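You operate a simulated robot arm through the tools that you are given. There is no shell and no other tool.

You run a simulated two-armed robot. Do the job below in one go: nothing can be reset, and whatever is moved stays where it is left.

Task
Start the end finder up and find the waiting bobbin's end.
Fine: shut the glass drawer, open the suction, set the height to the yarn left on the bobbin under the cap.

It is judged by the outcome, as a careful person would: the job done as asked, and still so three seconds after it is handed in. It fails if anything else is knocked over, pushed out of place, dropped, spilled or broken. A push-on lid holds only when it is set on centred and level and pressed home; a screw cap is set on level and turned clockwise until tight.

Robot
Two 7-joint arms with fingered hands on one trunk that stands fixed in place. Base frame: the origin is at the foot of the trunk, x ahead of it, y to its left, z up; the work surface is at about z = 300. Readings come in mm, degrees, newtons and seconds.
The left shoulder is at [70, 145, 1112], the right one opposite. With the tool pointing down near the work surface each hand reaches from about 100 to 440 mm from the base axis, measured 20 degrees to its own side. Payload 3.5 kg a hand.
The tool frame of a hand sits at the grasp point between the pads (the TCP): z along the fingers, y along the line on which they close. The tips reach 25 mm beyond it. The gripper opens to 88 mm; its body begins 29 mm behind the TCP. The gripper is a hand of 4 fingers: y runs from the thumb to the fingers, the wrist lies at [-13, -97, -162] in the tool frame.
Orientation is told as [roll, pitch, yaw] about the base's x, y, z axes, in that order, counted from this pose: with the fingers straight down and the wrist toward the robot, the tool's x, y and z point along [0, 1, 0], [1, 0, 0] and [0, 0, -1] of the base frame.

Tools
- The arms move only by the tool play_rows. It takes "left_steps", "right_steps" or both (then of equal length, played together; a hand with none holds still); each is a list of rows, each a list of 6 numbers: the turn, a rotation vector about the tool's x, y, z in degrees, then the shift along the tool's x, y, z in mm. In form: [[ax, ay, az, dx, dy, dz], ...]. A call has 1 to 20 rows; each row shifts and turns the commanded pose from where the row before left it, along the tool's axes as they then stand. A row lasts 0.2 s, in which the tool goes at most 50 mm and 8.6 degrees; a call with a longer step from one row to the next is refused whole. Where a pose cannot be reached the arm comes as near as it can. A force on the tool above 40 N (or 10 N above the force at the start of the call, whichever is more), or a blocked arm, ends the call early, and 0.2 s more pass. In this call time passes only in rows, and 0.2 s behind the last. The reply holds the time, the measured pose of the TCP, the force on the tool along the base axes, the opening and the grip force, in the units named above and with some noise, with the torque about the TCP (base axes, N m) and any sound that the robot's microphone picked up.
- Cameras (640 x 400 px; columns grow to the right, rows downward): "scene" is now at [123.2, 40.5, 1423.3]; the picture's right is [0.48, -0.87, 0.00], its down [-0.57, -0.32, -0.76] and it looks along [0.66, 0.37, -0.65] (base axes); focal length 342 px, centre (320, 200). "left" rides on the left gripper at [-64, -83, -98] in its tool frame; the picture's right is [-0.62, -0.37, 0.69], its down [0.71, -0.63, 0.30] and it looks along [0.32, 0.68, 0.65] (tool axes); focal length 265 px, centre (320, 200). "right" rides on the right gripper at [64, -83, -98] in its tool frame; the picture's right is [-0.62, 0.37, -0.69], its down [-0.71, -0.63, 0.30] and it looks along [-0.32, 0.68, 0.65] (tool axes); focal length 265 px, centre (320, 200). There is no depth. A picture from a camera that has moved, and an enlarged one, comes with that camera's place and axes in the base frame and with its lens.
- get_image(camera): a new picture of that camera. The clock stands still meanwhile.
- raise_lower(by): slides the trunk up (or, below 0, down) by that many mm; the arms and the scene camera ride with it, the base frame stays. It gives what a move gives, with no picture.
- move_fingers(index, middle, ring, thumb_bend, thumb_turn, hand): sets how far each is bent, from 0 (flat) to 1 (curled in); at 0.3 the hand is open as for a grip, at 0.7 the pads meet at the TCP. One left out holds its place. A second passes; each finger stops where it meets its share of the squeeze, and holds until it gets a number again. It is the only way to open and close the hand. It gives what a move gives, with no picture; readings hold the bend of each and the force on the fingers (four entries, about 0 where the hand has none), thumb and palm. thumb_turn goes from beside the hand (0) to across from the fingers (1), as for a grip.
- head_to(pan, tilt): turns the head with the scene camera to pan (to the left, within 86 degrees either way) and tilt (down, from -29 to 69), counted from straight ahead of the robot. It gives what a move gives.
- inspect(camera, box): a new picture of the part [left, top, right, bottom] of that camera's present view, enlarged. The clock stands still meanwhile.
- job_done(): hands the job in; it is judged then, once.

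Places have to be worked out from the pictures, the camera data and where the tool is seen. Open the grippers and draw the arms clear of the work before you hand the job in, unless the task says otherwise.

The tools are called after "Request:" by a JSON object that holds its "method" and its "body". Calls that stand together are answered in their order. play_rows: Moves the arms, as the interface text tells. Its arguments: {"type":"object","properties":{"left_steps":{"type":"array","items":{"type":"array","items":{"type":"number"}}},"right_steps":{"type":"array","items":{"type":"array","items":{"type":"number"}}}},"required":[]} The other tools are called the same way: raise_lower (by) moves the trunk up or down; move_fingers (index, middle, ring, thumb_bend, thumb_turn, hand) moves the fingers one by one; head_to (pan, tilt) turns the head that bears the scene camera; get_image (camera) takes a picture; inspect (camera, box) takes an enlarged picture of a part of a camera's view; job_done () hands the job in.

At the start:

```text
time_s: 0.0
left_ee_pos: [375.6, 417.0, 1180.5]
left_tool_rot: [0.0, 0.0, 0.0]
left_ft_force: [0.1, -0.6, -0.5]
left_wrist_torque: [0.01, 0.02, 0.02]
left_finger_gap: 87.4
left_gripper_force: 0.0
left_shape: jaw
left_bend: [0.3, 0.3, 0.3, 0.3, 0.98]
left_finger forces: [0.0, 0.0, 0.0, 0.0, 0.1, 0.1]
right_ee_pos: [540.3, -10.5, 1138.2]
right_tool_rot: [0.0, 0.0, 0.0]
right_ft_force: [-0.6, 0.0, 0.8]
right_wrist_torque: [-0.02, 0.02, 0.0]
right_finger_gap: 87.5
right_gripper_force: 0.1
right_shape: jaw
right_bend: [0.3, 0.3, 0.3, 0.3, 0.98]
right_finger forces: [0.0, 0.0, 0.0, 0.1, 0.0, 0.0]
trunk travel left (down, up): [-675.0, 165.0]
head pan, tilt (commanded): [29.0, 40.6]
```

scene: 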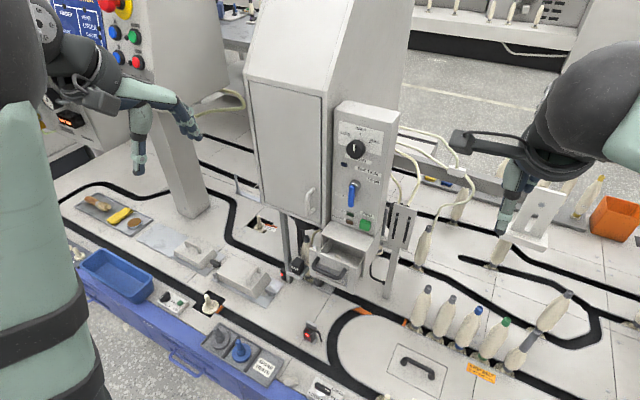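
right: 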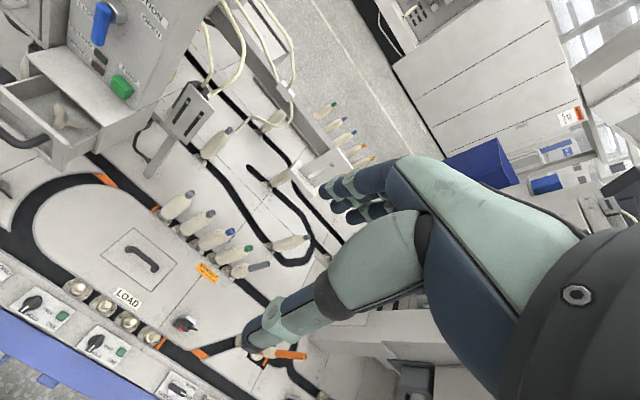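
left: 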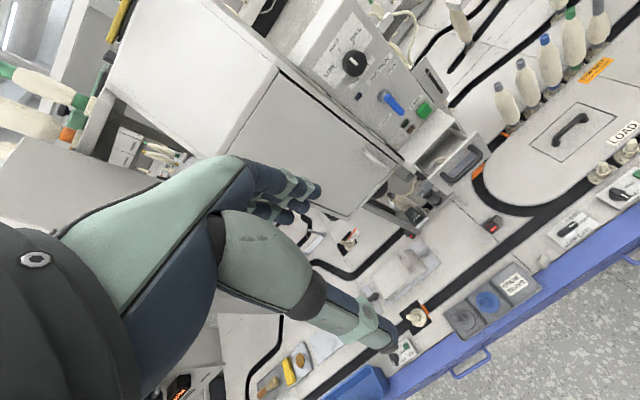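

I start by looking closely at the machine's panel, drawer and the work surface before moving anything.

Request:
{"method": "inspect", "body": {"camera": "scene", "box": [300, 90, 440, 300]}}

Request:
{"method": "inspect", "body": {"camera": "scene", "box": [320, 95, 400, 145]}}

Request:
{"method": "inspect", "body": {"camera": "scene", "box": [140, 230, 340, 400]}}

Request:
{"method": "inspect", "body": {"camera": "left", "box": [300, 0, 480, 180]}}

Request:
{"method": "inspect", "body": {"camera": "right", "box": [0, 0, 200, 180]}}

```text
1.90 times, centred on (370, 195) of scene
camera zoom: at [123.2, 40.5, 1423.3], right [0.48, -0.87, 0.0], down [-0.57, -0.32, -0.76], along [0.66, 0.37, -0.65], focal length 651 px, centre (225, 210)
```

zoom: 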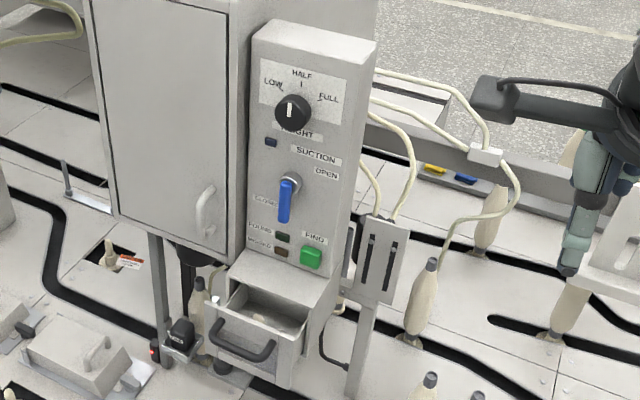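

```text
8.00 times, centred on (360, 120) of scene
camera zoom: at [123.2, 40.5, 1423.3], right [0.48, -0.87, 0.0], down [-0.57, -0.32, -0.76], along [0.66, 0.37, -0.65], focal length 2735 px, centre (0, 840)
```

zoom: 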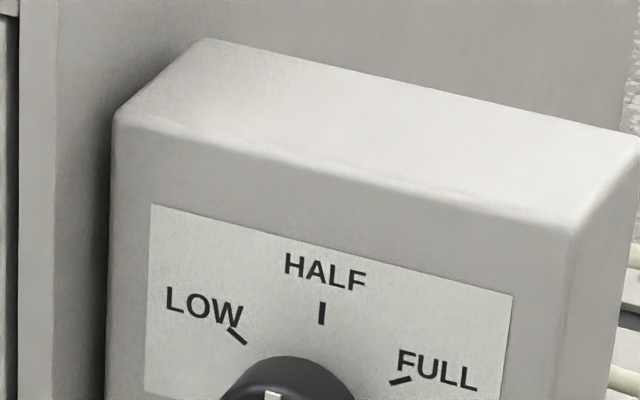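

```text
2.35 times, centred on (240, 315) of scene
camera zoom: at [123.2, 40.5, 1423.3], right [0.48, -0.87, 0.0], down [-0.57, -0.32, -0.76], along [0.66, 0.37, -0.65], focal length 804 px, centre (508, -71)
```

zoom: 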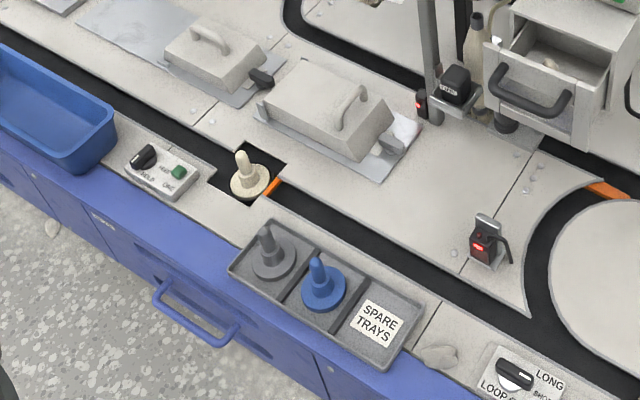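

```text
2.22 times, centred on (390, 90) of left
camera zoom: at [290.9, 352.8, 1282.0], right [-0.37, -0.62, -0.69], down [-0.63, 0.71, -0.3], along [0.68, 0.32, -0.65], focal length 590 px, centre (164, 444)
```

zoom: 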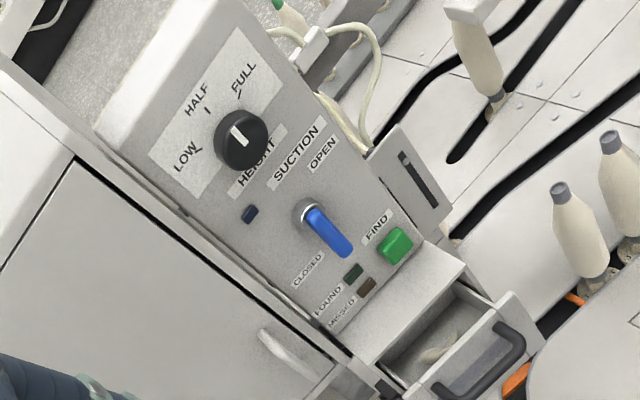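

```text
2.22 times, centred on (100, 90) of right
camera zoom: at [457.7, 53.5, 1237.5], right [0.37, -0.62, 0.69], down [-0.63, -0.71, -0.3], along [0.68, -0.32, -0.65], focal length 590 px, centre (809, 444)
```

zoom: 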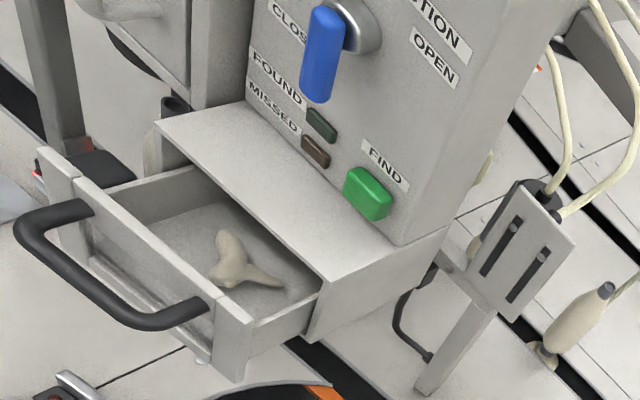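

The panel shows a height dial (LOW/HALF/FULL), a blue suction lever hanging down by CLOSED, a green FIND button, and the open drawer below. I zoom in on the dial, the lever, and the bobbin waiting under the machine's cap.

Request:
{"method": "inspect", "body": {"camera": "scene", "box": [335, 120, 385, 160]}}

Request:
{"method": "inspect", "body": {"camera": "scene", "box": [270, 205, 370, 290]}}

Request:
{"method": "inspect", "body": {"camera": "left", "box": [350, 150, 500, 260]}}

Request:
{"method": "inspect", "body": {"camera": "scene", "box": [335, 160, 395, 245]}}

Request:
{"method": "inspect", "body": {"camera": "left", "box": [320, 20, 400, 90]}}

```text
10.00 times, centred on (360, 140) of scene
camera zoom: at [123.2, 40.5, 1423.3], right [0.48, -0.87, 0.0], down [-0.57, -0.32, -0.76], along [0.66, 0.37, -0.65], focal length 3419 px, centre (-80, 800)
```

zoom: 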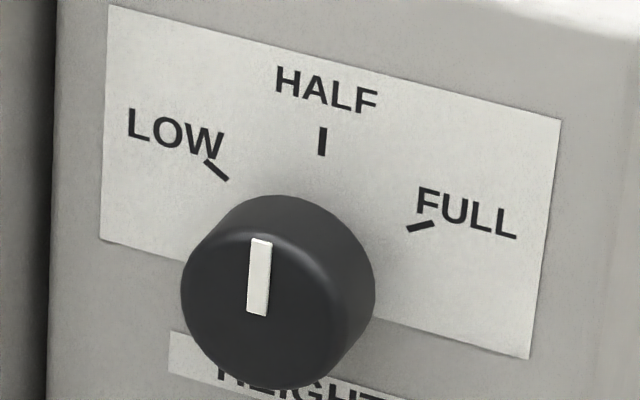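

```text
4.71 times, centred on (320, 248) of scene
camera zoom: at [123.2, 40.5, 1423.3], right [0.48, -0.87, 0.0], down [-0.57, -0.32, -0.76], along [0.66, 0.37, -0.65], focal length 1609 px, centre (320, -24)
```

zoom: 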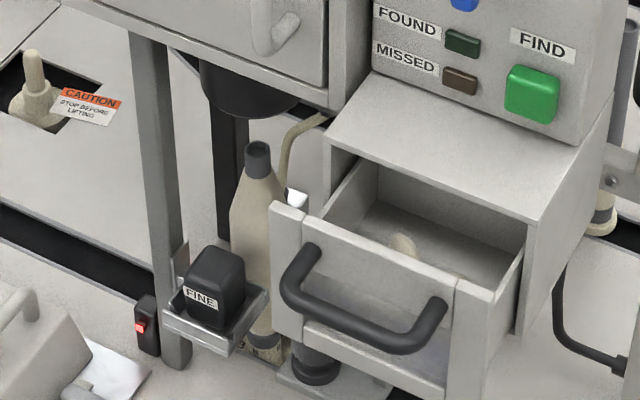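

```text
3.64 times, centred on (425, 205) of left
camera zoom: at [290.9, 352.8, 1282.0], right [-0.37, -0.62, -0.69], down [-0.63, 0.71, -0.3], along [0.68, 0.32, -0.65], focal length 965 px, centre (-62, 182)
```

zoom: 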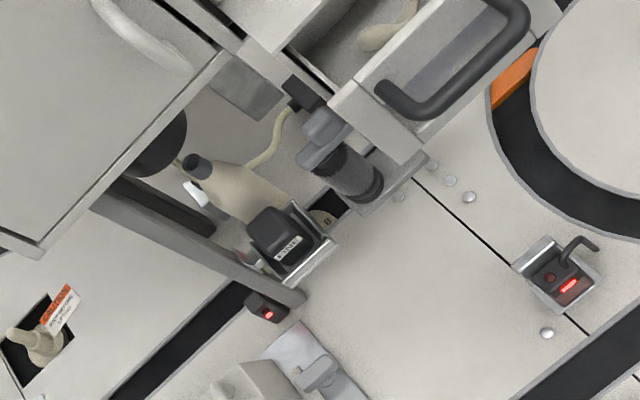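

```text
4.71 times, centred on (365, 202) of scene
camera zoom: at [123.2, 40.5, 1423.3], right [0.48, -0.87, 0.0], down [-0.57, -0.32, -0.76], along [0.66, 0.37, -0.65], focal length 1609 px, centre (108, 188)
```

zoom: 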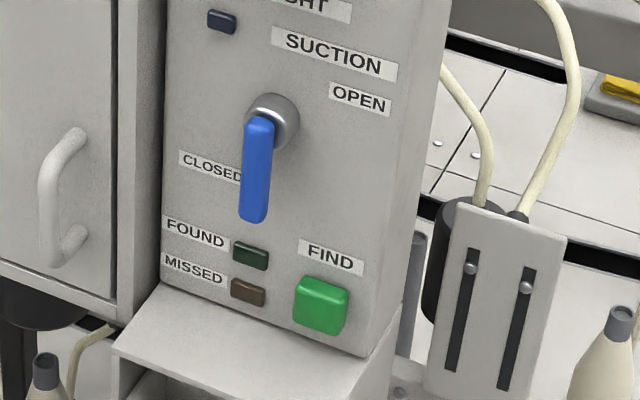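

```text
5.71 times, centred on (360, 55) of left
camera zoom: at [290.9, 352.8, 1282.0], right [-0.37, -0.62, -0.69], down [-0.63, 0.71, -0.3], along [0.68, 0.32, -0.65], focal length 1517 px, centre (91, 1029)
```

zoom: 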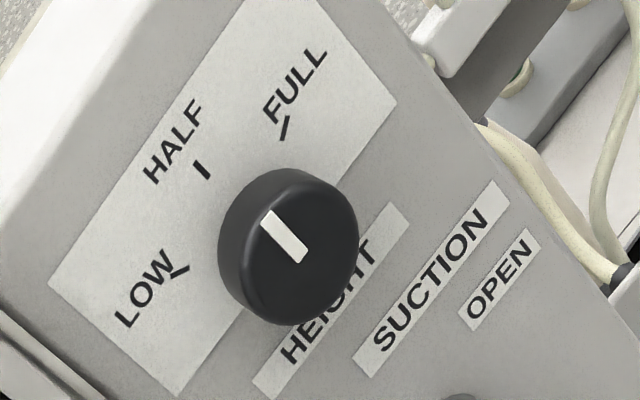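

Dial seems to point at HALF now, ticks LOW/HALF/FULL, with the panel facing −x at about x≈757, y≈293. I look closer at the black "FINE" box, the bobbin and the surrounding signs.

Request:
{"method": "inspect", "body": {"camera": "scene", "box": [280, 225, 340, 290]}}

Request:
{"method": "inspect", "body": {"camera": "scene", "box": [40, 0, 160, 80]}}

Request:
{"method": "inspect", "body": {"camera": "left", "box": [390, 170, 450, 230]}}

Request:
{"method": "inspect", "body": {"camera": "scene", "box": [400, 260, 580, 400]}}

Request:
{"method": "inspect", "body": {"camera": "left", "box": [330, 90, 480, 190]}}

```text
6.15 times, centred on (310, 258) of scene
camera zoom: at [123.2, 40.5, 1423.3], right [0.48, -0.87, 0.0], down [-0.57, -0.32, -0.76], along [0.66, 0.37, -0.65], focal length 2104 px, centre (382, -154)
```

zoom: 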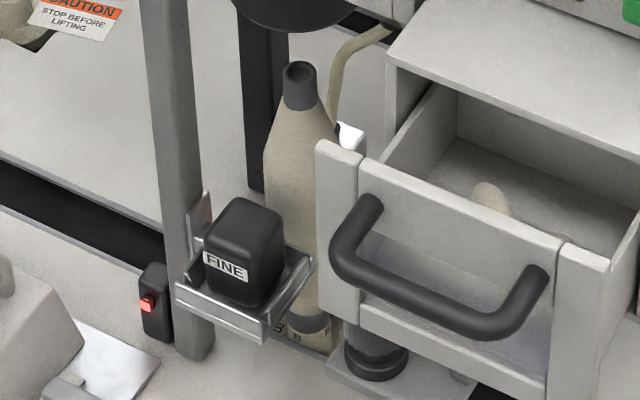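

```text
5.00 times, centred on (100, 40) of scene
camera zoom: at [123.2, 40.5, 1423.3], right [0.48, -0.87, 0.0], down [-0.57, -0.32, -0.76], along [0.66, 0.37, -0.65], focal length 1710 px, centre (1420, 1000)
```

zoom: 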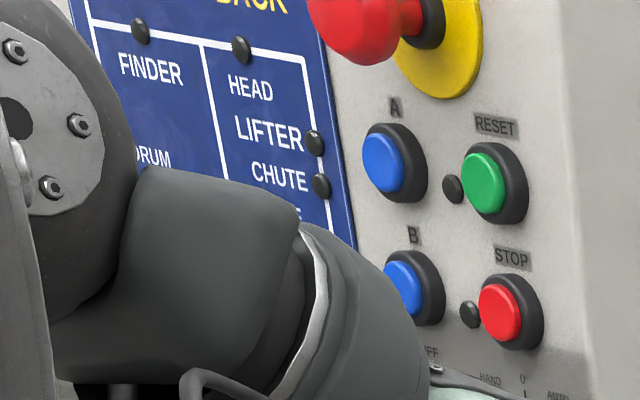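

```text
6.67 times, centred on (420, 200) of left
camera zoom: at [290.9, 352.8, 1282.0], right [-0.37, -0.62, -0.69], down [-0.63, 0.71, -0.3], along [0.68, 0.32, -0.65], focal length 1769 px, centre (-347, 200)
```

zoom: 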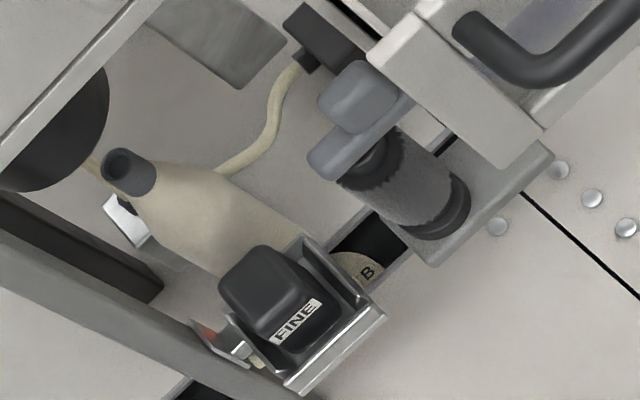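

```text
2.86 times, centred on (490, 330) of scene
camera zoom: at [123.2, 40.5, 1423.3], right [0.48, -0.87, 0.0], down [-0.57, -0.32, -0.76], along [0.66, 0.37, -0.65], focal length 977 px, centre (-166, -171)
```

zoom: 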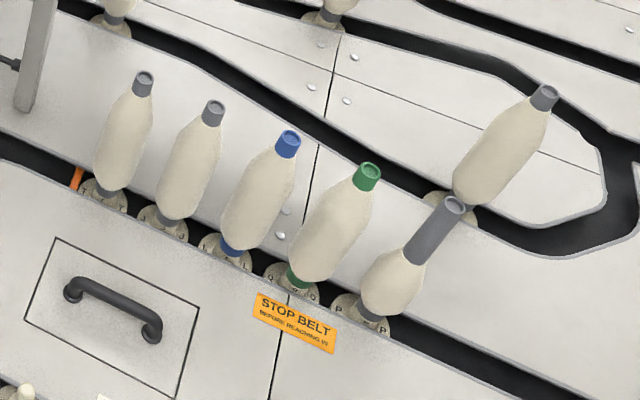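

```text
4.00 times, centred on (405, 140) of left
camera zoom: at [290.9, 352.8, 1282.0], right [-0.37, -0.62, -0.69], down [-0.63, 0.71, -0.3], along [0.68, 0.32, -0.65], focal length 1062 px, centre (-20, 440)
```

zoom: 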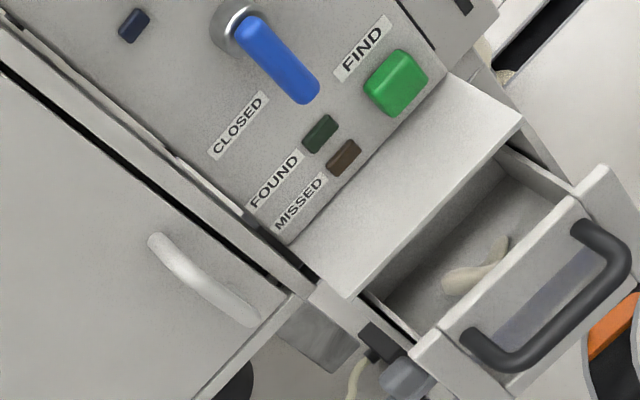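

Bobbin "B" stands under the black bell cap and looks fully wound (yarn up to the shoulder near its grey top). I turn the head to see the left control station and then the finder better.

Request:
{"method": "head_to", "body": {"pan": 55, "tilt": 25}}

Request:
{"method": "get_image", "body": {"camera": "scene"}}

```text
time_s: 0.9
left_ee_pos: [374.4, 417.5, 1182.2]
left_tool_rot: [0.0, 0.1, 0.0]
left_ft_force: [0.3, 0.1, -1.0]
left_wrist_torque: [0.0, 0.05, 0.0]
left_finger_gap: 88.0
left_gripper_force: 0.0
left_shape: jaw
left_bend: [0.3, 0.3, 0.3, 0.3, 0.98]
left_finger forces: [0.0, 0.0, 0.0, 0.0, 0.0, 0.1]
right_ee_pos: [540.4, -9.5, 1139.3]
right_tool_rot: [-0.1, 0.0, 0.0]
right_ft_force: [-0.1, -0.9, 0.3]
right_wrist_torque: [0.0, 0.02, 0.01]
right_finger_gap: 87.9
right_gripper_force: 0.1
right_shape: jaw
right_bend: [0.3, 0.3, 0.3, 0.3, 0.98]
right_finger forces: [0.0, 0.0, 0.0, 0.1, 0.0, 0.0]
trunk travel left (down, up): [-675.0, 165.0]
head pan, tilt (commanded): [55.0, 25.0]
```

```text
taken
camera scene: at [102.2, 74.9, 1447.5], right [0.82, -0.57, 0.0], down [-0.24, -0.35, -0.91], along [0.52, 0.74, -0.42], focal length 342 px, centre (320, 200)
```

scene: 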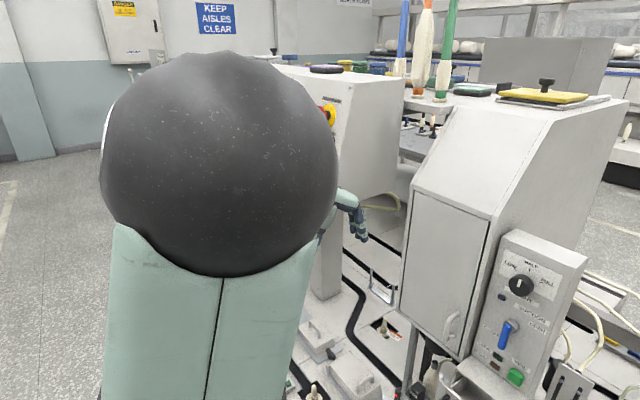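

The left station belongs to the main machine; the finder's own panel is what matters. I aim the head at the finder panel and swing the left hand up so its fingers point forward, still well away from the machine.

Request:
{"method": "head_to", "body": {"pan": 24, "tilt": 36}}

Request:
{"method": "play_rows", "body": {"left_steps": [[-8, 0, 0, 0, 0, 0], [-8, 0, 0, 0, 0, 0], [-8, 0, 0, 0, 0, 0], [-8, 0, 0, 0, 0, 0], [-8, 0, 0, 0, 0, 0], [-5, 0, 0, 0, 0, 0]]}}

Request:
{"method": "get_image", "body": {"camera": "scene"}}

Request:
{"method": "get_image", "body": {"camera": "left"}}

```text
time_s: 1.9
left_ee_pos: [375.2, 416.9, 1181.7]
left_tool_rot: [-0.1, 0.0, 0.0]
left_ft_force: [0.0, -0.3, 0.8]
left_wrist_torque: [-0.01, 0.01, 0.04]
left_finger_gap: 87.7
left_gripper_force: 0.0
left_shape: jaw
left_bend: [0.3, 0.3, 0.3, 0.3, 0.98]
left_finger forces: [0.0, 0.0, 0.0, 0.0, 0.0, 0.1]
right_ee_pos: [540.4, -10.4, 1139.9]
right_tool_rot: [-0.1, 0.0, 0.0]
right_ft_force: [-0.9, 0.2, 0.8]
right_wrist_torque: [0.02, 0.0, -0.03]
right_finger_gap: 87.3
right_gripper_force: 0.0
right_shape: jaw
right_bend: [0.3, 0.3, 0.3, 0.3, 0.98]
right_finger forces: [0.0, 0.1, 0.0, 0.0, 0.1, 0.1]
trunk travel left (down, up): [-675.0, 165.0]
head pan, tilt (commanded): [24.0, 36.0]
```

```text
time_s: 3.3
left_ee_pos: [388.2, 418.8, 1180.0]
left_tool_rot: [0.0, -45.0, 0.0]
left_ft_force: [-0.5, 0.6, 1.1]
left_wrist_torque: [0.01, 0.02, 0.01]
left_finger_gap: 87.6
left_gripper_force: 0.1
left_shape: jaw
left_bend: [0.3, 0.3, 0.3, 0.3, 0.98]
left_finger forces: [0.0, 0.1, 0.0, 0.1, 0.1, 0.0]
left hand out of reach, approached as far as the arm can: row 6
right_ee_pos: [541.3, -9.8, 1137.9]
right_tool_rot: [-0.1, 0.0, 0.0]
right_ft_force: [-0.5, 0.8, -0.4]
right_wrist_torque: [0.01, 0.01, -0.01]
right_finger_gap: 87.5
right_gripper_force: 0.0
right_shape: jaw
right_bend: [0.3, 0.3, 0.3, 0.3, 0.98]
right_finger forces: [0.0, 0.1, 0.0, 0.1, 0.0, 0.0]
trunk travel left (down, up): [-675.0, 165.0]
head pan, tilt (commanded): [24.0, 36.0]
```

```text
taken
camera scene: at [129.9, 36.1, 1430.2], right [0.41, -0.91, 0.0], down [-0.54, -0.24, -0.81], along [0.74, 0.33, -0.59], focal length 342 px, centre (320, 200)
```

scene: 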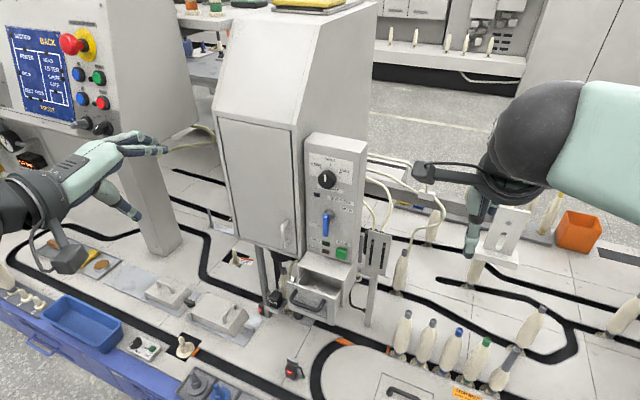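

```text
taken
camera left: at [259.3, 353.8, 1192.2], right [0.23, -0.62, -0.75], down [-0.23, 0.71, -0.66], along [0.95, 0.33, 0.02], focal length 265 px, centre (320, 200)
```

left: 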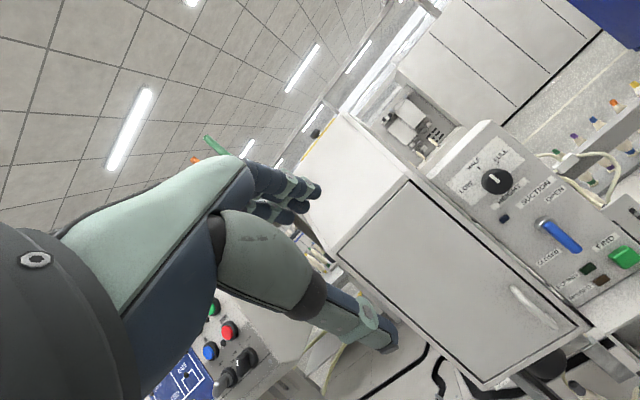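

The hand reached −45° pitch; the full head board is now in view, so I read it before approaching.

Request:
{"method": "inspect", "body": {"camera": "scene", "box": [0, 20, 120, 140]}}

Request:
{"method": "inspect", "body": {"camera": "scene", "box": [290, 130, 400, 240]}}

Request:
{"method": "inspect", "body": {"camera": "scene", "box": [255, 240, 375, 330]}}

```text
3.33 times, centred on (60, 80) of scene
camera zoom: at [129.9, 36.1, 1430.2], right [0.41, -0.91, 0.0], down [-0.54, -0.24, -0.81], along [0.74, 0.33, -0.59], focal length 1140 px, centre (1187, 600)
```

zoom: 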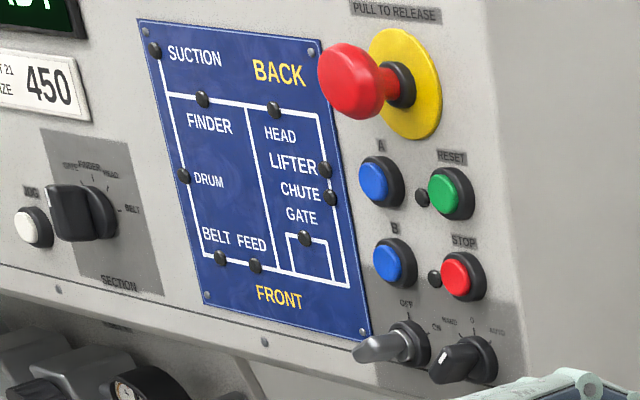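

```text
3.64 times, centred on (345, 185) of scene
camera zoom: at [129.9, 36.1, 1430.2], right [0.41, -0.91, 0.0], down [-0.54, -0.24, -0.81], along [0.74, 0.33, -0.59], focal length 1243 px, centre (229, 254)
```

zoom: 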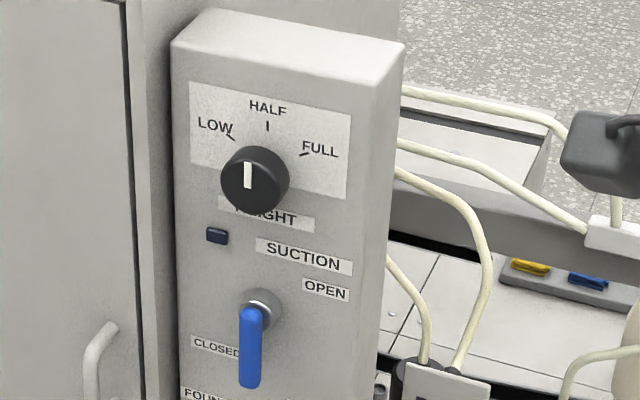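

```text
4.44 times, centred on (315, 285) of scene
camera zoom: at [129.9, 36.1, 1430.2], right [0.41, -0.91, 0.0], down [-0.54, -0.24, -0.81], along [0.74, 0.33, -0.59], focal length 1520 px, centre (342, -178)
```

zoom: 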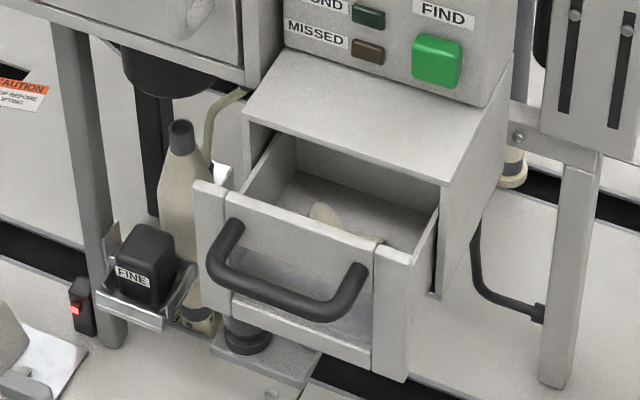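

The dial points at HALF, the bobbin seems full, and the drawer has a window front with a piece of waste in it. I lower the trunk 200 mm so the panel and drawer lie near shoulder height, then look again.

Request:
{"method": "raise_lower", "body": {"by": -200}}

Request:
{"method": "get_image", "body": {"camera": "scene"}}

Request:
{"method": "get_image", "body": {"camera": "left"}}

Request:
{"method": "get_image", "body": {"camera": "right"}}

```text
time_s: 5.4
left_ee_pos: [387.1, 417.7, 980.4]
left_tool_rot: [0.0, -44.9, 0.0]
left_ft_force: [-0.1, -0.4, -0.8]
left_wrist_torque: [-0.02, 0.01, 0.0]
left_finger_gap: 87.7
left_gripper_force: 0.0
left_shape: jaw
left_bend: [0.3, 0.3, 0.3, 0.3, 0.98]
left_finger forces: [0.0, 0.0, 0.1, 0.0, 0.1, 0.0]
right_ee_pos: [540.0, -8.7, 937.7]
right_tool_rot: [-0.1, 0.0, 0.1]
right_ft_force: [0.0, 1.5, 0.0]
right_wrist_torque: [-0.02, 0.02, -0.03]
right_finger_gap: 87.6
right_gripper_force: 0.1
right_shape: jaw
right_bend: [0.3, 0.3, 0.3, 0.3, 0.98]
right_finger forces: [0.0, 0.0, 0.1, 0.1, 0.0, 0.0]
trunk travel left (down, up): [-475.0, 365.0]
head pan, tilt (commanded): [24.0, 36.0]
```

```text
taken
camera scene: at [129.0, 35.1, 1230.3], right [0.41, -0.91, 0.0], down [-0.54, -0.24, -0.81], along [0.74, 0.33, -0.59], focal length 342 px, centre (320, 200)
```

scene: 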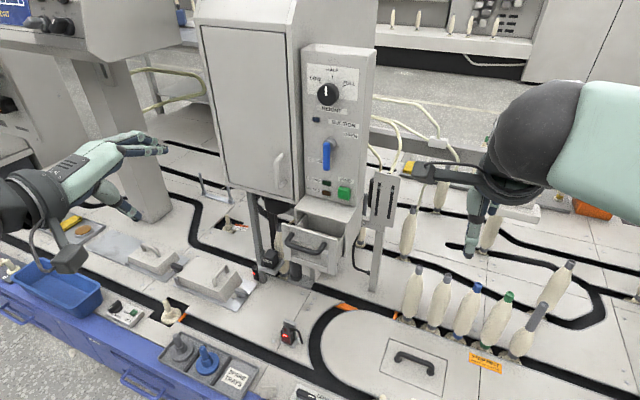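

```text
taken
camera left: at [258.6, 353.2, 992.8], right [0.23, -0.62, -0.75], down [-0.23, 0.71, -0.66], along [0.95, 0.33, 0.02], focal length 265 px, centre (320, 200)
```

left: 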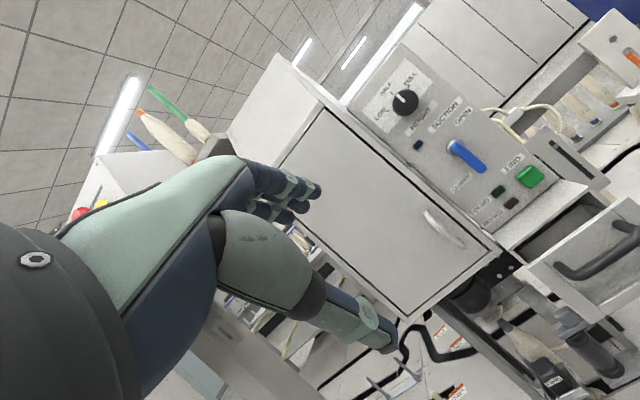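

```text
taken
camera right: at [457.5, 53.5, 1037.6], right [0.37, -0.62, 0.69], down [-0.63, -0.71, -0.3], along [0.68, -0.32, -0.65], focal length 265 px, centre (320, 200)
```

right: 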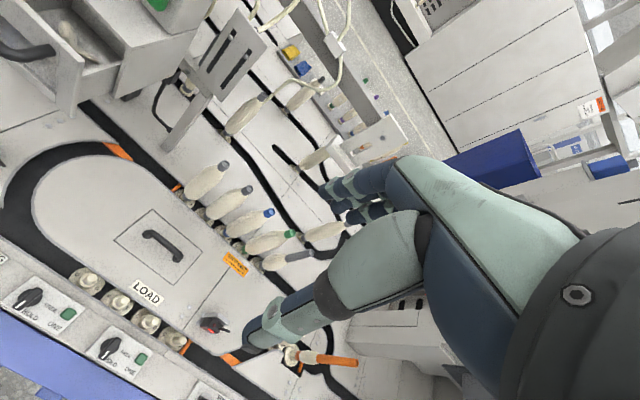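

I take enlarged views of the dial, lever, button, drawer and bobbin from both cameras for triangulating.

Request:
{"method": "inspect", "body": {"camera": "scene", "box": [290, 40, 380, 130]}}

Request:
{"method": "inspect", "body": {"camera": "scene", "box": [290, 110, 380, 200]}}

Request:
{"method": "inspect", "body": {"camera": "scene", "box": [250, 190, 370, 290]}}

Request:
{"method": "inspect", "body": {"camera": "left", "box": [360, 40, 480, 160]}}

Request:
{"method": "inspect", "body": {"camera": "left", "box": [430, 130, 560, 230]}}

Request:
{"method": "inspect", "body": {"camera": "left", "box": [440, 200, 640, 400]}}

```text
4.44 times, centred on (335, 85) of scene
camera zoom: at [129.0, 35.1, 1230.3], right [0.41, -0.91, 0.0], down [-0.54, -0.24, -0.81], along [0.74, 0.33, -0.59], focal length 1520 px, centre (253, 711)
```

zoom: 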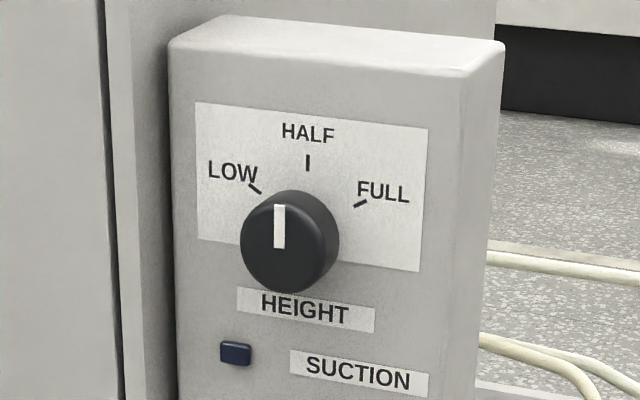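

```text
4.44 times, centred on (335, 155) of scene
camera zoom: at [129.0, 35.1, 1230.3], right [0.41, -0.91, 0.0], down [-0.54, -0.24, -0.81], along [0.74, 0.33, -0.59], focal length 1520 px, centre (253, 400)
```

zoom: 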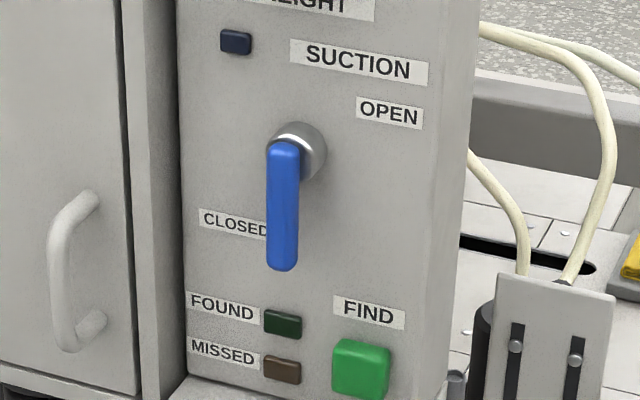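

```text
4.00 times, centred on (310, 240) of scene
camera zoom: at [129.0, 35.1, 1230.3], right [0.41, -0.91, 0.0], down [-0.54, -0.24, -0.81], along [0.74, 0.33, -0.59], focal length 1368 px, centre (360, 40)
```

zoom: 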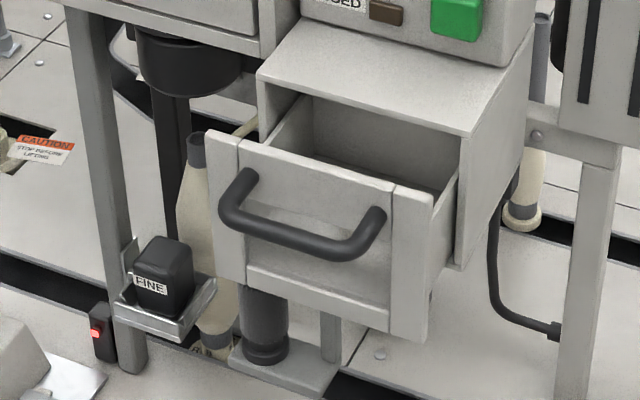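

```text
3.33 times, centred on (420, 100) of left
camera zoom: at [258.6, 353.2, 992.8], right [0.23, -0.62, -0.75], down [-0.23, 0.71, -0.66], along [0.95, 0.33, 0.02], focal length 885 px, centre (-13, 533)
```

zoom: 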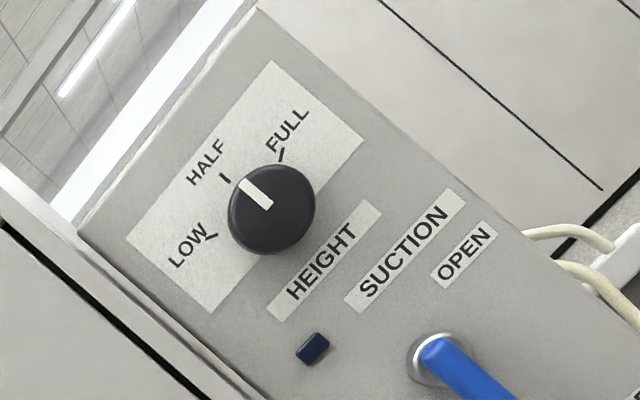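

```text
4.00 times, centred on (495, 180) of left
camera zoom: at [258.6, 353.2, 992.8], right [0.23, -0.62, -0.75], down [-0.23, 0.71, -0.66], along [0.95, 0.33, 0.02], focal length 1062 px, centre (-380, 280)
```

zoom: 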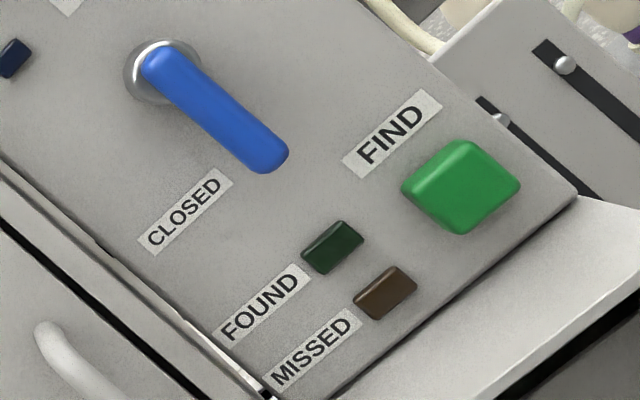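

```text
2.00 times, centred on (540, 300) of left
camera zoom: at [258.6, 353.2, 992.8], right [0.23, -0.62, -0.75], down [-0.23, 0.71, -0.66], along [0.95, 0.33, 0.02], focal length 531 px, centre (-120, 0)
```

zoom: 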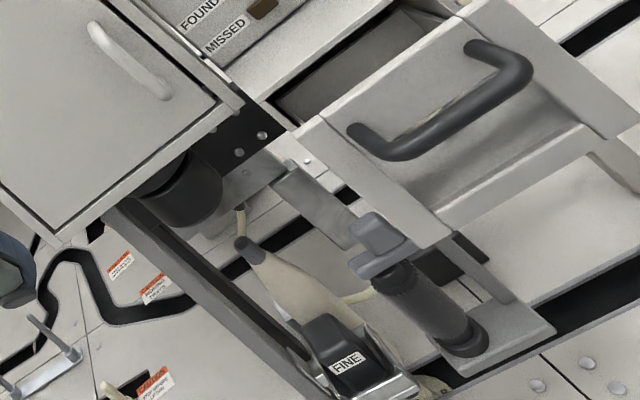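

Triangulated: dial axis ≈[743–768, 295, 1000] (ticks at ±60°, FULL = 60° clockwise), lever hub ≈[755, 292, 893] with its tip at z≈832, FIND ≈[757, 256, 766], drawer handle bar ≈[615, 253–335, 698]. I close the left hand into a pinch to use as a blunt pusher and look at its shape.

Request:
{"method": "move_fingers", "body": {"hand": "left", "index": 0.7, "middle": 0.7, "ring": 0.7, "thumb_bend": 0.7, "thumb_turn": 1.0}}

Request:
{"method": "get_image", "body": {"camera": "left"}}

Request:
{"method": "inspect", "body": {"camera": "scene", "box": [0, 120, 200, 290]}}

```text
time_s: 6.4
left_ee_pos: [386.9, 418.0, 980.9]
left_tool_rot: [0.0, -44.9, 0.0]
left_ft_force: [0.4, 0.7, 0.1]
left_wrist_torque: [-0.02, 0.02, 0.05]
left_finger_gap: 0.1
left_gripper_force: 0.0
left_shape: fingers
left_bend: [0.7, 0.7, 0.7, 0.7, 1.0]
left_finger forces: [0.1, 0.0, 0.1, 0.0, 0.0, 0.1]
right_ee_pos: [541.1, -11.2, 937.6]
right_tool_rot: [-0.1, 0.0, 0.0]
right_ft_force: [-0.3, 0.5, -0.7]
right_wrist_torque: [0.0, -0.03, 0.01]
right_finger_gap: 87.6
right_gripper_force: 0.1
right_shape: jaw
right_bend: [0.3, 0.3, 0.3, 0.3, 0.98]
right_finger forces: [0.0, 0.0, 0.0, 0.0, 0.1, 0.0]
trunk travel left (down, up): [-475.0, 365.0]
head pan, tilt (commanded): [24.0, 36.0]
```

```text
taken
camera left: at [258.7, 353.2, 992.8], right [0.23, -0.62, -0.75], down [-0.23, 0.71, -0.66], along [0.95, 0.33, 0.02], focal length 265 px, centre (320, 200)
```

left: 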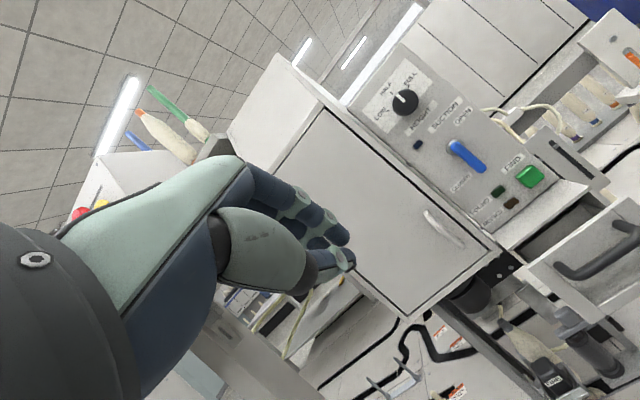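

```text
2.35 times, centred on (100, 205) of scene
camera zoom: at [129.1, 35.2, 1230.3], right [0.41, -0.91, 0.0], down [-0.54, -0.24, -0.81], along [0.74, 0.33, -0.59], focal length 804 px, centre (838, 188)
```

zoom: 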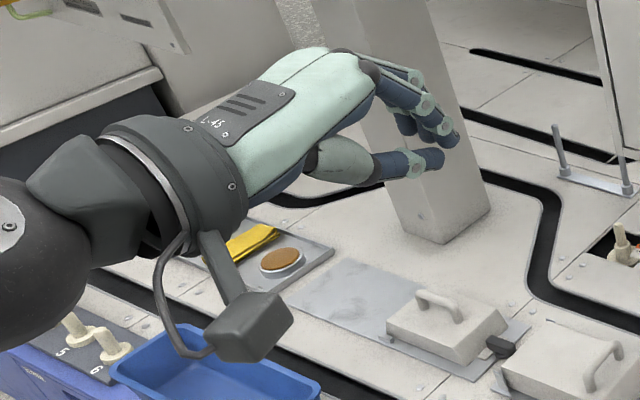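

The pinch shape is a compact blunt wedge with the palm down. I move the left hand to about 50 mm short of the drawer handle at the handle's height, staying in free space.

Request:
{"method": "play_rows", "body": {"left_steps": [[0, 0, 0, -15.5, -9.5, 40], [0, 0, 0, -15.5, -9.5, 40], [0, 0, 0, -15.5, -9.5, 40], [0, 0, 0, -15.5, -9.5, 40], [0, 0, 0, -15.5, -9.5, 40], [0, 0, 0, -15.5, -9.5, 40], [0, 0, 0, -15.5, -9.5, 40], [0, 0, 0, -15.5, -9.5, 40]]}}

Request:
{"method": "get_image", "body": {"camera": "scene"}}

Request:
{"method": "get_image", "body": {"camera": "left"}}

```text
time_s: 8.2
left_ee_pos: [562.7, 291.0, 697.6]
left_tool_rot: [0.1, -44.8, 0.0]
left_ft_force: [0.7, -0.2, -0.2]
left_wrist_torque: [-0.01, -0.02, -0.01]
left_finger_gap: 0.0
left_gripper_force: 0.1
left_shape: fingers
left_bend: [0.7, 0.7, 0.7, 0.7, 1.0]
left_finger forces: [0.0, 0.0, 0.0, 0.0, 0.0, 0.1]
right_ee_pos: [542.1, -10.3, 938.1]
right_tool_rot: [0.1, 0.1, 0.0]
right_ft_force: [-0.4, 1.6, -0.2]
right_wrist_torque: [0.0, -0.01, -0.02]
right_finger_gap: 87.8
right_gripper_force: 0.0
right_shape: jaw
right_bend: [0.3, 0.3, 0.3, 0.3, 0.98]
right_finger forces: [0.1, 0.0, 0.0, 0.0, 0.0, 0.0]
trunk travel left (down, up): [-475.0, 365.0]
head pan, tilt (commanded): [24.0, 36.0]
```

```text
taken
camera scene: at [130.5, 35.0, 1230.2], right [0.41, -0.91, 0.0], down [-0.54, -0.24, -0.81], along [0.74, 0.33, -0.59], focal length 342 px, centre (320, 200)
```

scene: 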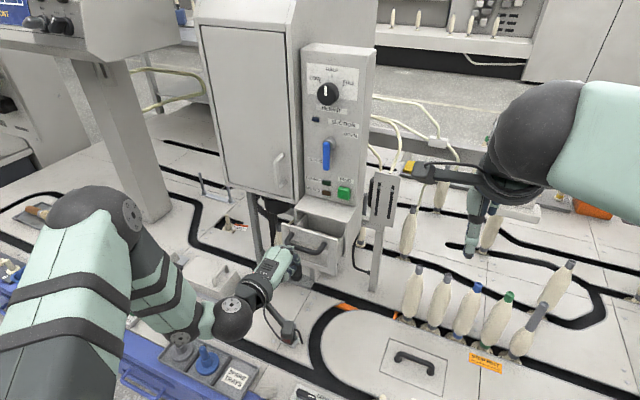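

```text
taken
camera left: at [433.2, 227.7, 711.2], right [0.23, -0.62, -0.75], down [-0.23, 0.71, -0.66], along [0.95, 0.33, 0.02], focal length 265 px, centre (320, 200)
```

left: 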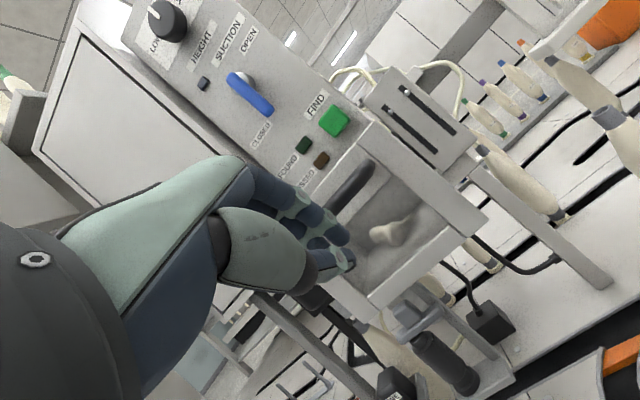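

The hand sits just in front of the handle. I zoom in to check the alignment of the fingers with the handle bar.

Request:
{"method": "inspect", "body": {"camera": "scene", "box": [220, 190, 370, 300]}}

Request:
{"method": "inspect", "body": {"camera": "left", "box": [260, 120, 480, 320]}}

```text
3.64 times, centred on (295, 245) of scene
camera zoom: at [130.5, 35.0, 1230.2], right [0.41, -0.91, 0.0], down [-0.54, -0.24, -0.81], along [0.74, 0.33, -0.59], focal length 1243 px, centre (411, 36)
```

zoom: 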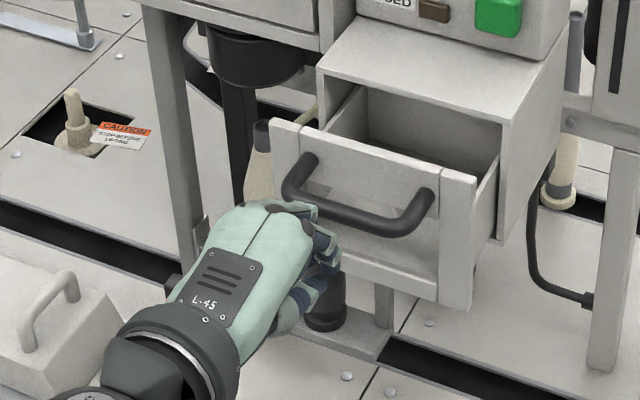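

```text
2.00 times, centred on (370, 220) of left
camera zoom: at [433.2, 227.7, 711.2], right [0.23, -0.62, -0.75], down [-0.23, 0.71, -0.66], along [0.95, 0.33, 0.02], focal length 531 px, centre (220, 160)
```

zoom: 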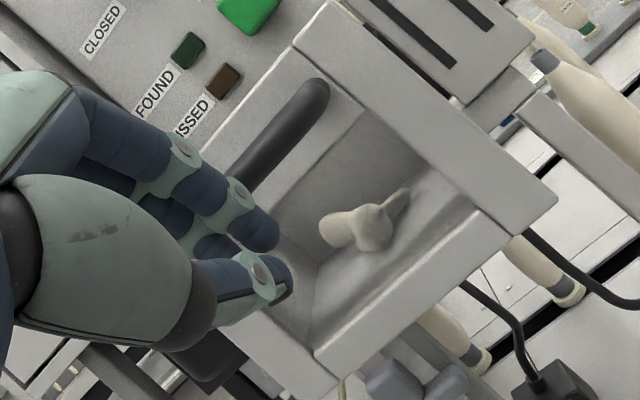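

The fingers line up with the handle. I lower 8 mm and push forward slowly, watching the force.

Request:
{"method": "play_rows", "body": {"left_steps": [[0, 0, 0, 2, -5.6, 5.6], [0, 0, 0, 0, 5, 5], [0, 0, 0, 0, 5, 5], [0, 0, 0, 0, 5, 5], [0, 0, 0, 0, 4, 4], [0, 0, 0, 0, 4, 4], [0, 0, 0, 0, 4, 4], [0, 0, 0, 0, 4, 4]]}}

Request:
{"method": "inspect", "body": {"camera": "scene", "box": [220, 190, 370, 300]}}

```text
time_s: 10.0
left_ee_pos: [603.8, 296.6, 691.8]
left_tool_rot: [0.1, -44.9, 0.0]
left_ft_force: [0.2, -0.1, -0.8]
left_wrist_torque: [0.02, -0.03, -0.03]
left_finger_gap: 0.0
left_gripper_force: 0.0
left_shape: fingers
left_bend: [0.7, 0.7, 0.7, 0.7, 1.0]
left_finger forces: [0.1, 0.0, 0.0, 0.0, 0.0, 0.0]
right_ee_pos: [539.4, -8.0, 938.1]
right_tool_rot: [0.0, -0.1, 0.1]
right_ft_force: [0.5, -0.4, 0.3]
right_wrist_torque: [0.03, -0.02, 0.0]
right_finger_gap: 87.7
right_gripper_force: 0.1
right_shape: jaw
right_bend: [0.3, 0.3, 0.3, 0.3, 0.98]
right_finger forces: [0.1, 0.0, 0.1, 0.0, 0.0, 0.0]
trunk travel left (down, up): [-475.0, 365.0]
head pan, tilt (commanded): [24.0, 36.0]
```

```text
3.64 times, centred on (295, 245) of scene
camera zoom: at [129.3, 35.1, 1230.3], right [0.41, -0.91, 0.0], down [-0.54, -0.24, -0.81], along [0.74, 0.33, -0.59], focal length 1243 px, centre (411, 36)
```

zoom: 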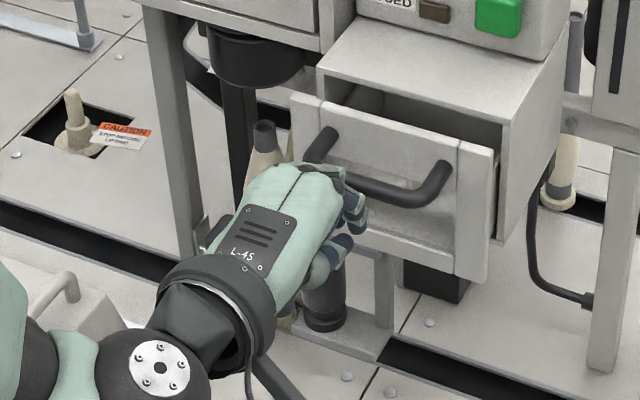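

The drawer is sliding in with little force. I keep pushing in small steps.

Request:
{"method": "play_rows", "body": {"left_steps": [[0, 0, 0, 0, 4, 4], [0, 0, 0, 0, 4, 4], [0, 0, 0, 0, 4, 4], [0, 0, 0, 0, 3, 3]]}}

Request:
{"method": "inspect", "body": {"camera": "scene", "box": [220, 190, 370, 300]}}

```text
time_s: 11.0
left_ee_pos: [625.6, 295.0, 691.1]
left_tool_rot: [0.0, -44.9, 0.0]
left_ft_force: [0.4, 0.1, -0.5]
left_wrist_torque: [-0.03, -0.02, 0.03]
left_finger_gap: 0.0
left_gripper_force: 0.1
left_shape: fingers
left_bend: [0.7, 0.7, 0.7, 0.7, 1.0]
left_finger forces: [0.1, 0.0, 0.0, 0.0, 0.1, 0.0]
right_ee_pos: [539.7, -10.1, 937.6]
right_tool_rot: [0.1, 0.0, 0.0]
right_ft_force: [-0.2, 0.6, -0.1]
right_wrist_torque: [0.0, -0.05, 0.02]
right_finger_gap: 87.7
right_gripper_force: 0.1
right_shape: jaw
right_bend: [0.3, 0.3, 0.3, 0.3, 0.98]
right_finger forces: [0.0, 0.0, 0.0, 0.0, 0.0, 0.0]
trunk travel left (down, up): [-475.0, 365.0]
head pan, tilt (commanded): [24.0, 36.0]
```

```text
3.64 times, centred on (295, 245) of scene
camera zoom: at [129.3, 35.1, 1230.3], right [0.41, -0.91, 0.0], down [-0.54, -0.24, -0.81], along [0.74, 0.33, -0.59], focal length 1243 px, centre (411, 36)
```

zoom: 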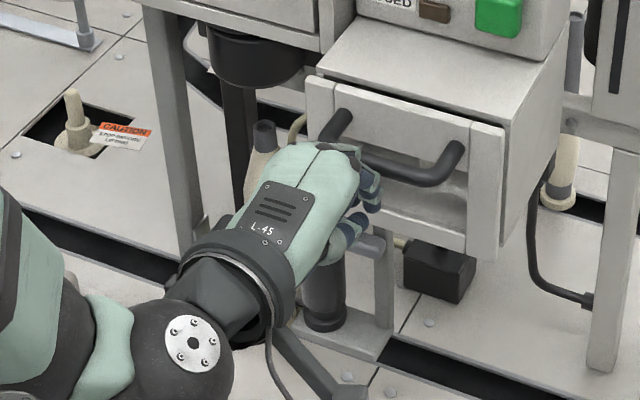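

The drawer is nearly shut; a thin gap remains at the top. I push further in small steps until it meets its stop.

Request:
{"method": "play_rows", "body": {"left_steps": [[0, 0, 0, 0, 2.5, 2.5], [0, 0, 0, 0, 2.5, 2.5], [0, 0, 0, 0, 2.5, 2.5], [0, 0, 0, 0, 2, 2]]}}

Request:
{"method": "inspect", "body": {"camera": "scene", "box": [220, 190, 370, 300]}}

```text
time_s: 12.0
left_ee_pos: [637.9, 295.5, 691.9]
left_tool_rot: [-0.1, -44.8, 0.1]
left_ft_force: [-11.8, -1.6, 2.4]
left_wrist_torque: [0.02, -0.18, 0.09]
left_finger_gap: 0.0
left_gripper_force: 4.9
left_shape: fingers
left_bend: [0.7, 0.71, 0.7, 0.7, 1.0]
left_finger forces: [0.0, 8.4, 1.9, 0.1, 0.1, 0.1]
right_ee_pos: [538.9, -9.4, 938.8]
right_tool_rot: [0.0, -0.1, 0.0]
right_ft_force: [0.2, -0.1, 0.3]
right_wrist_torque: [0.01, 0.0, 0.0]
right_finger_gap: 87.4
right_gripper_force: 0.1
right_shape: jaw
right_bend: [0.3, 0.3, 0.3, 0.3, 0.98]
right_finger forces: [0.0, 0.1, 0.0, 0.0, 0.0, 0.0]
trunk travel left (down, up): [-475.0, 365.0]
head pan, tilt (commanded): [24.0, 36.0]
```

```text
3.64 times, centred on (295, 245) of scene
camera zoom: at [127.0, 34.9, 1230.6], right [0.41, -0.91, 0.0], down [-0.54, -0.24, -0.81], along [0.74, 0.33, -0.59], focal length 1243 px, centre (411, 36)
```

zoom: 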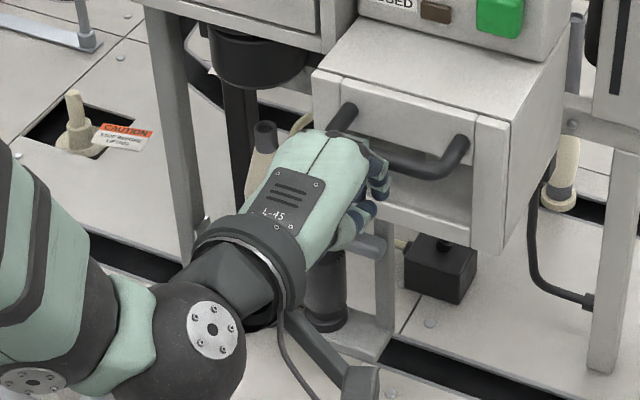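

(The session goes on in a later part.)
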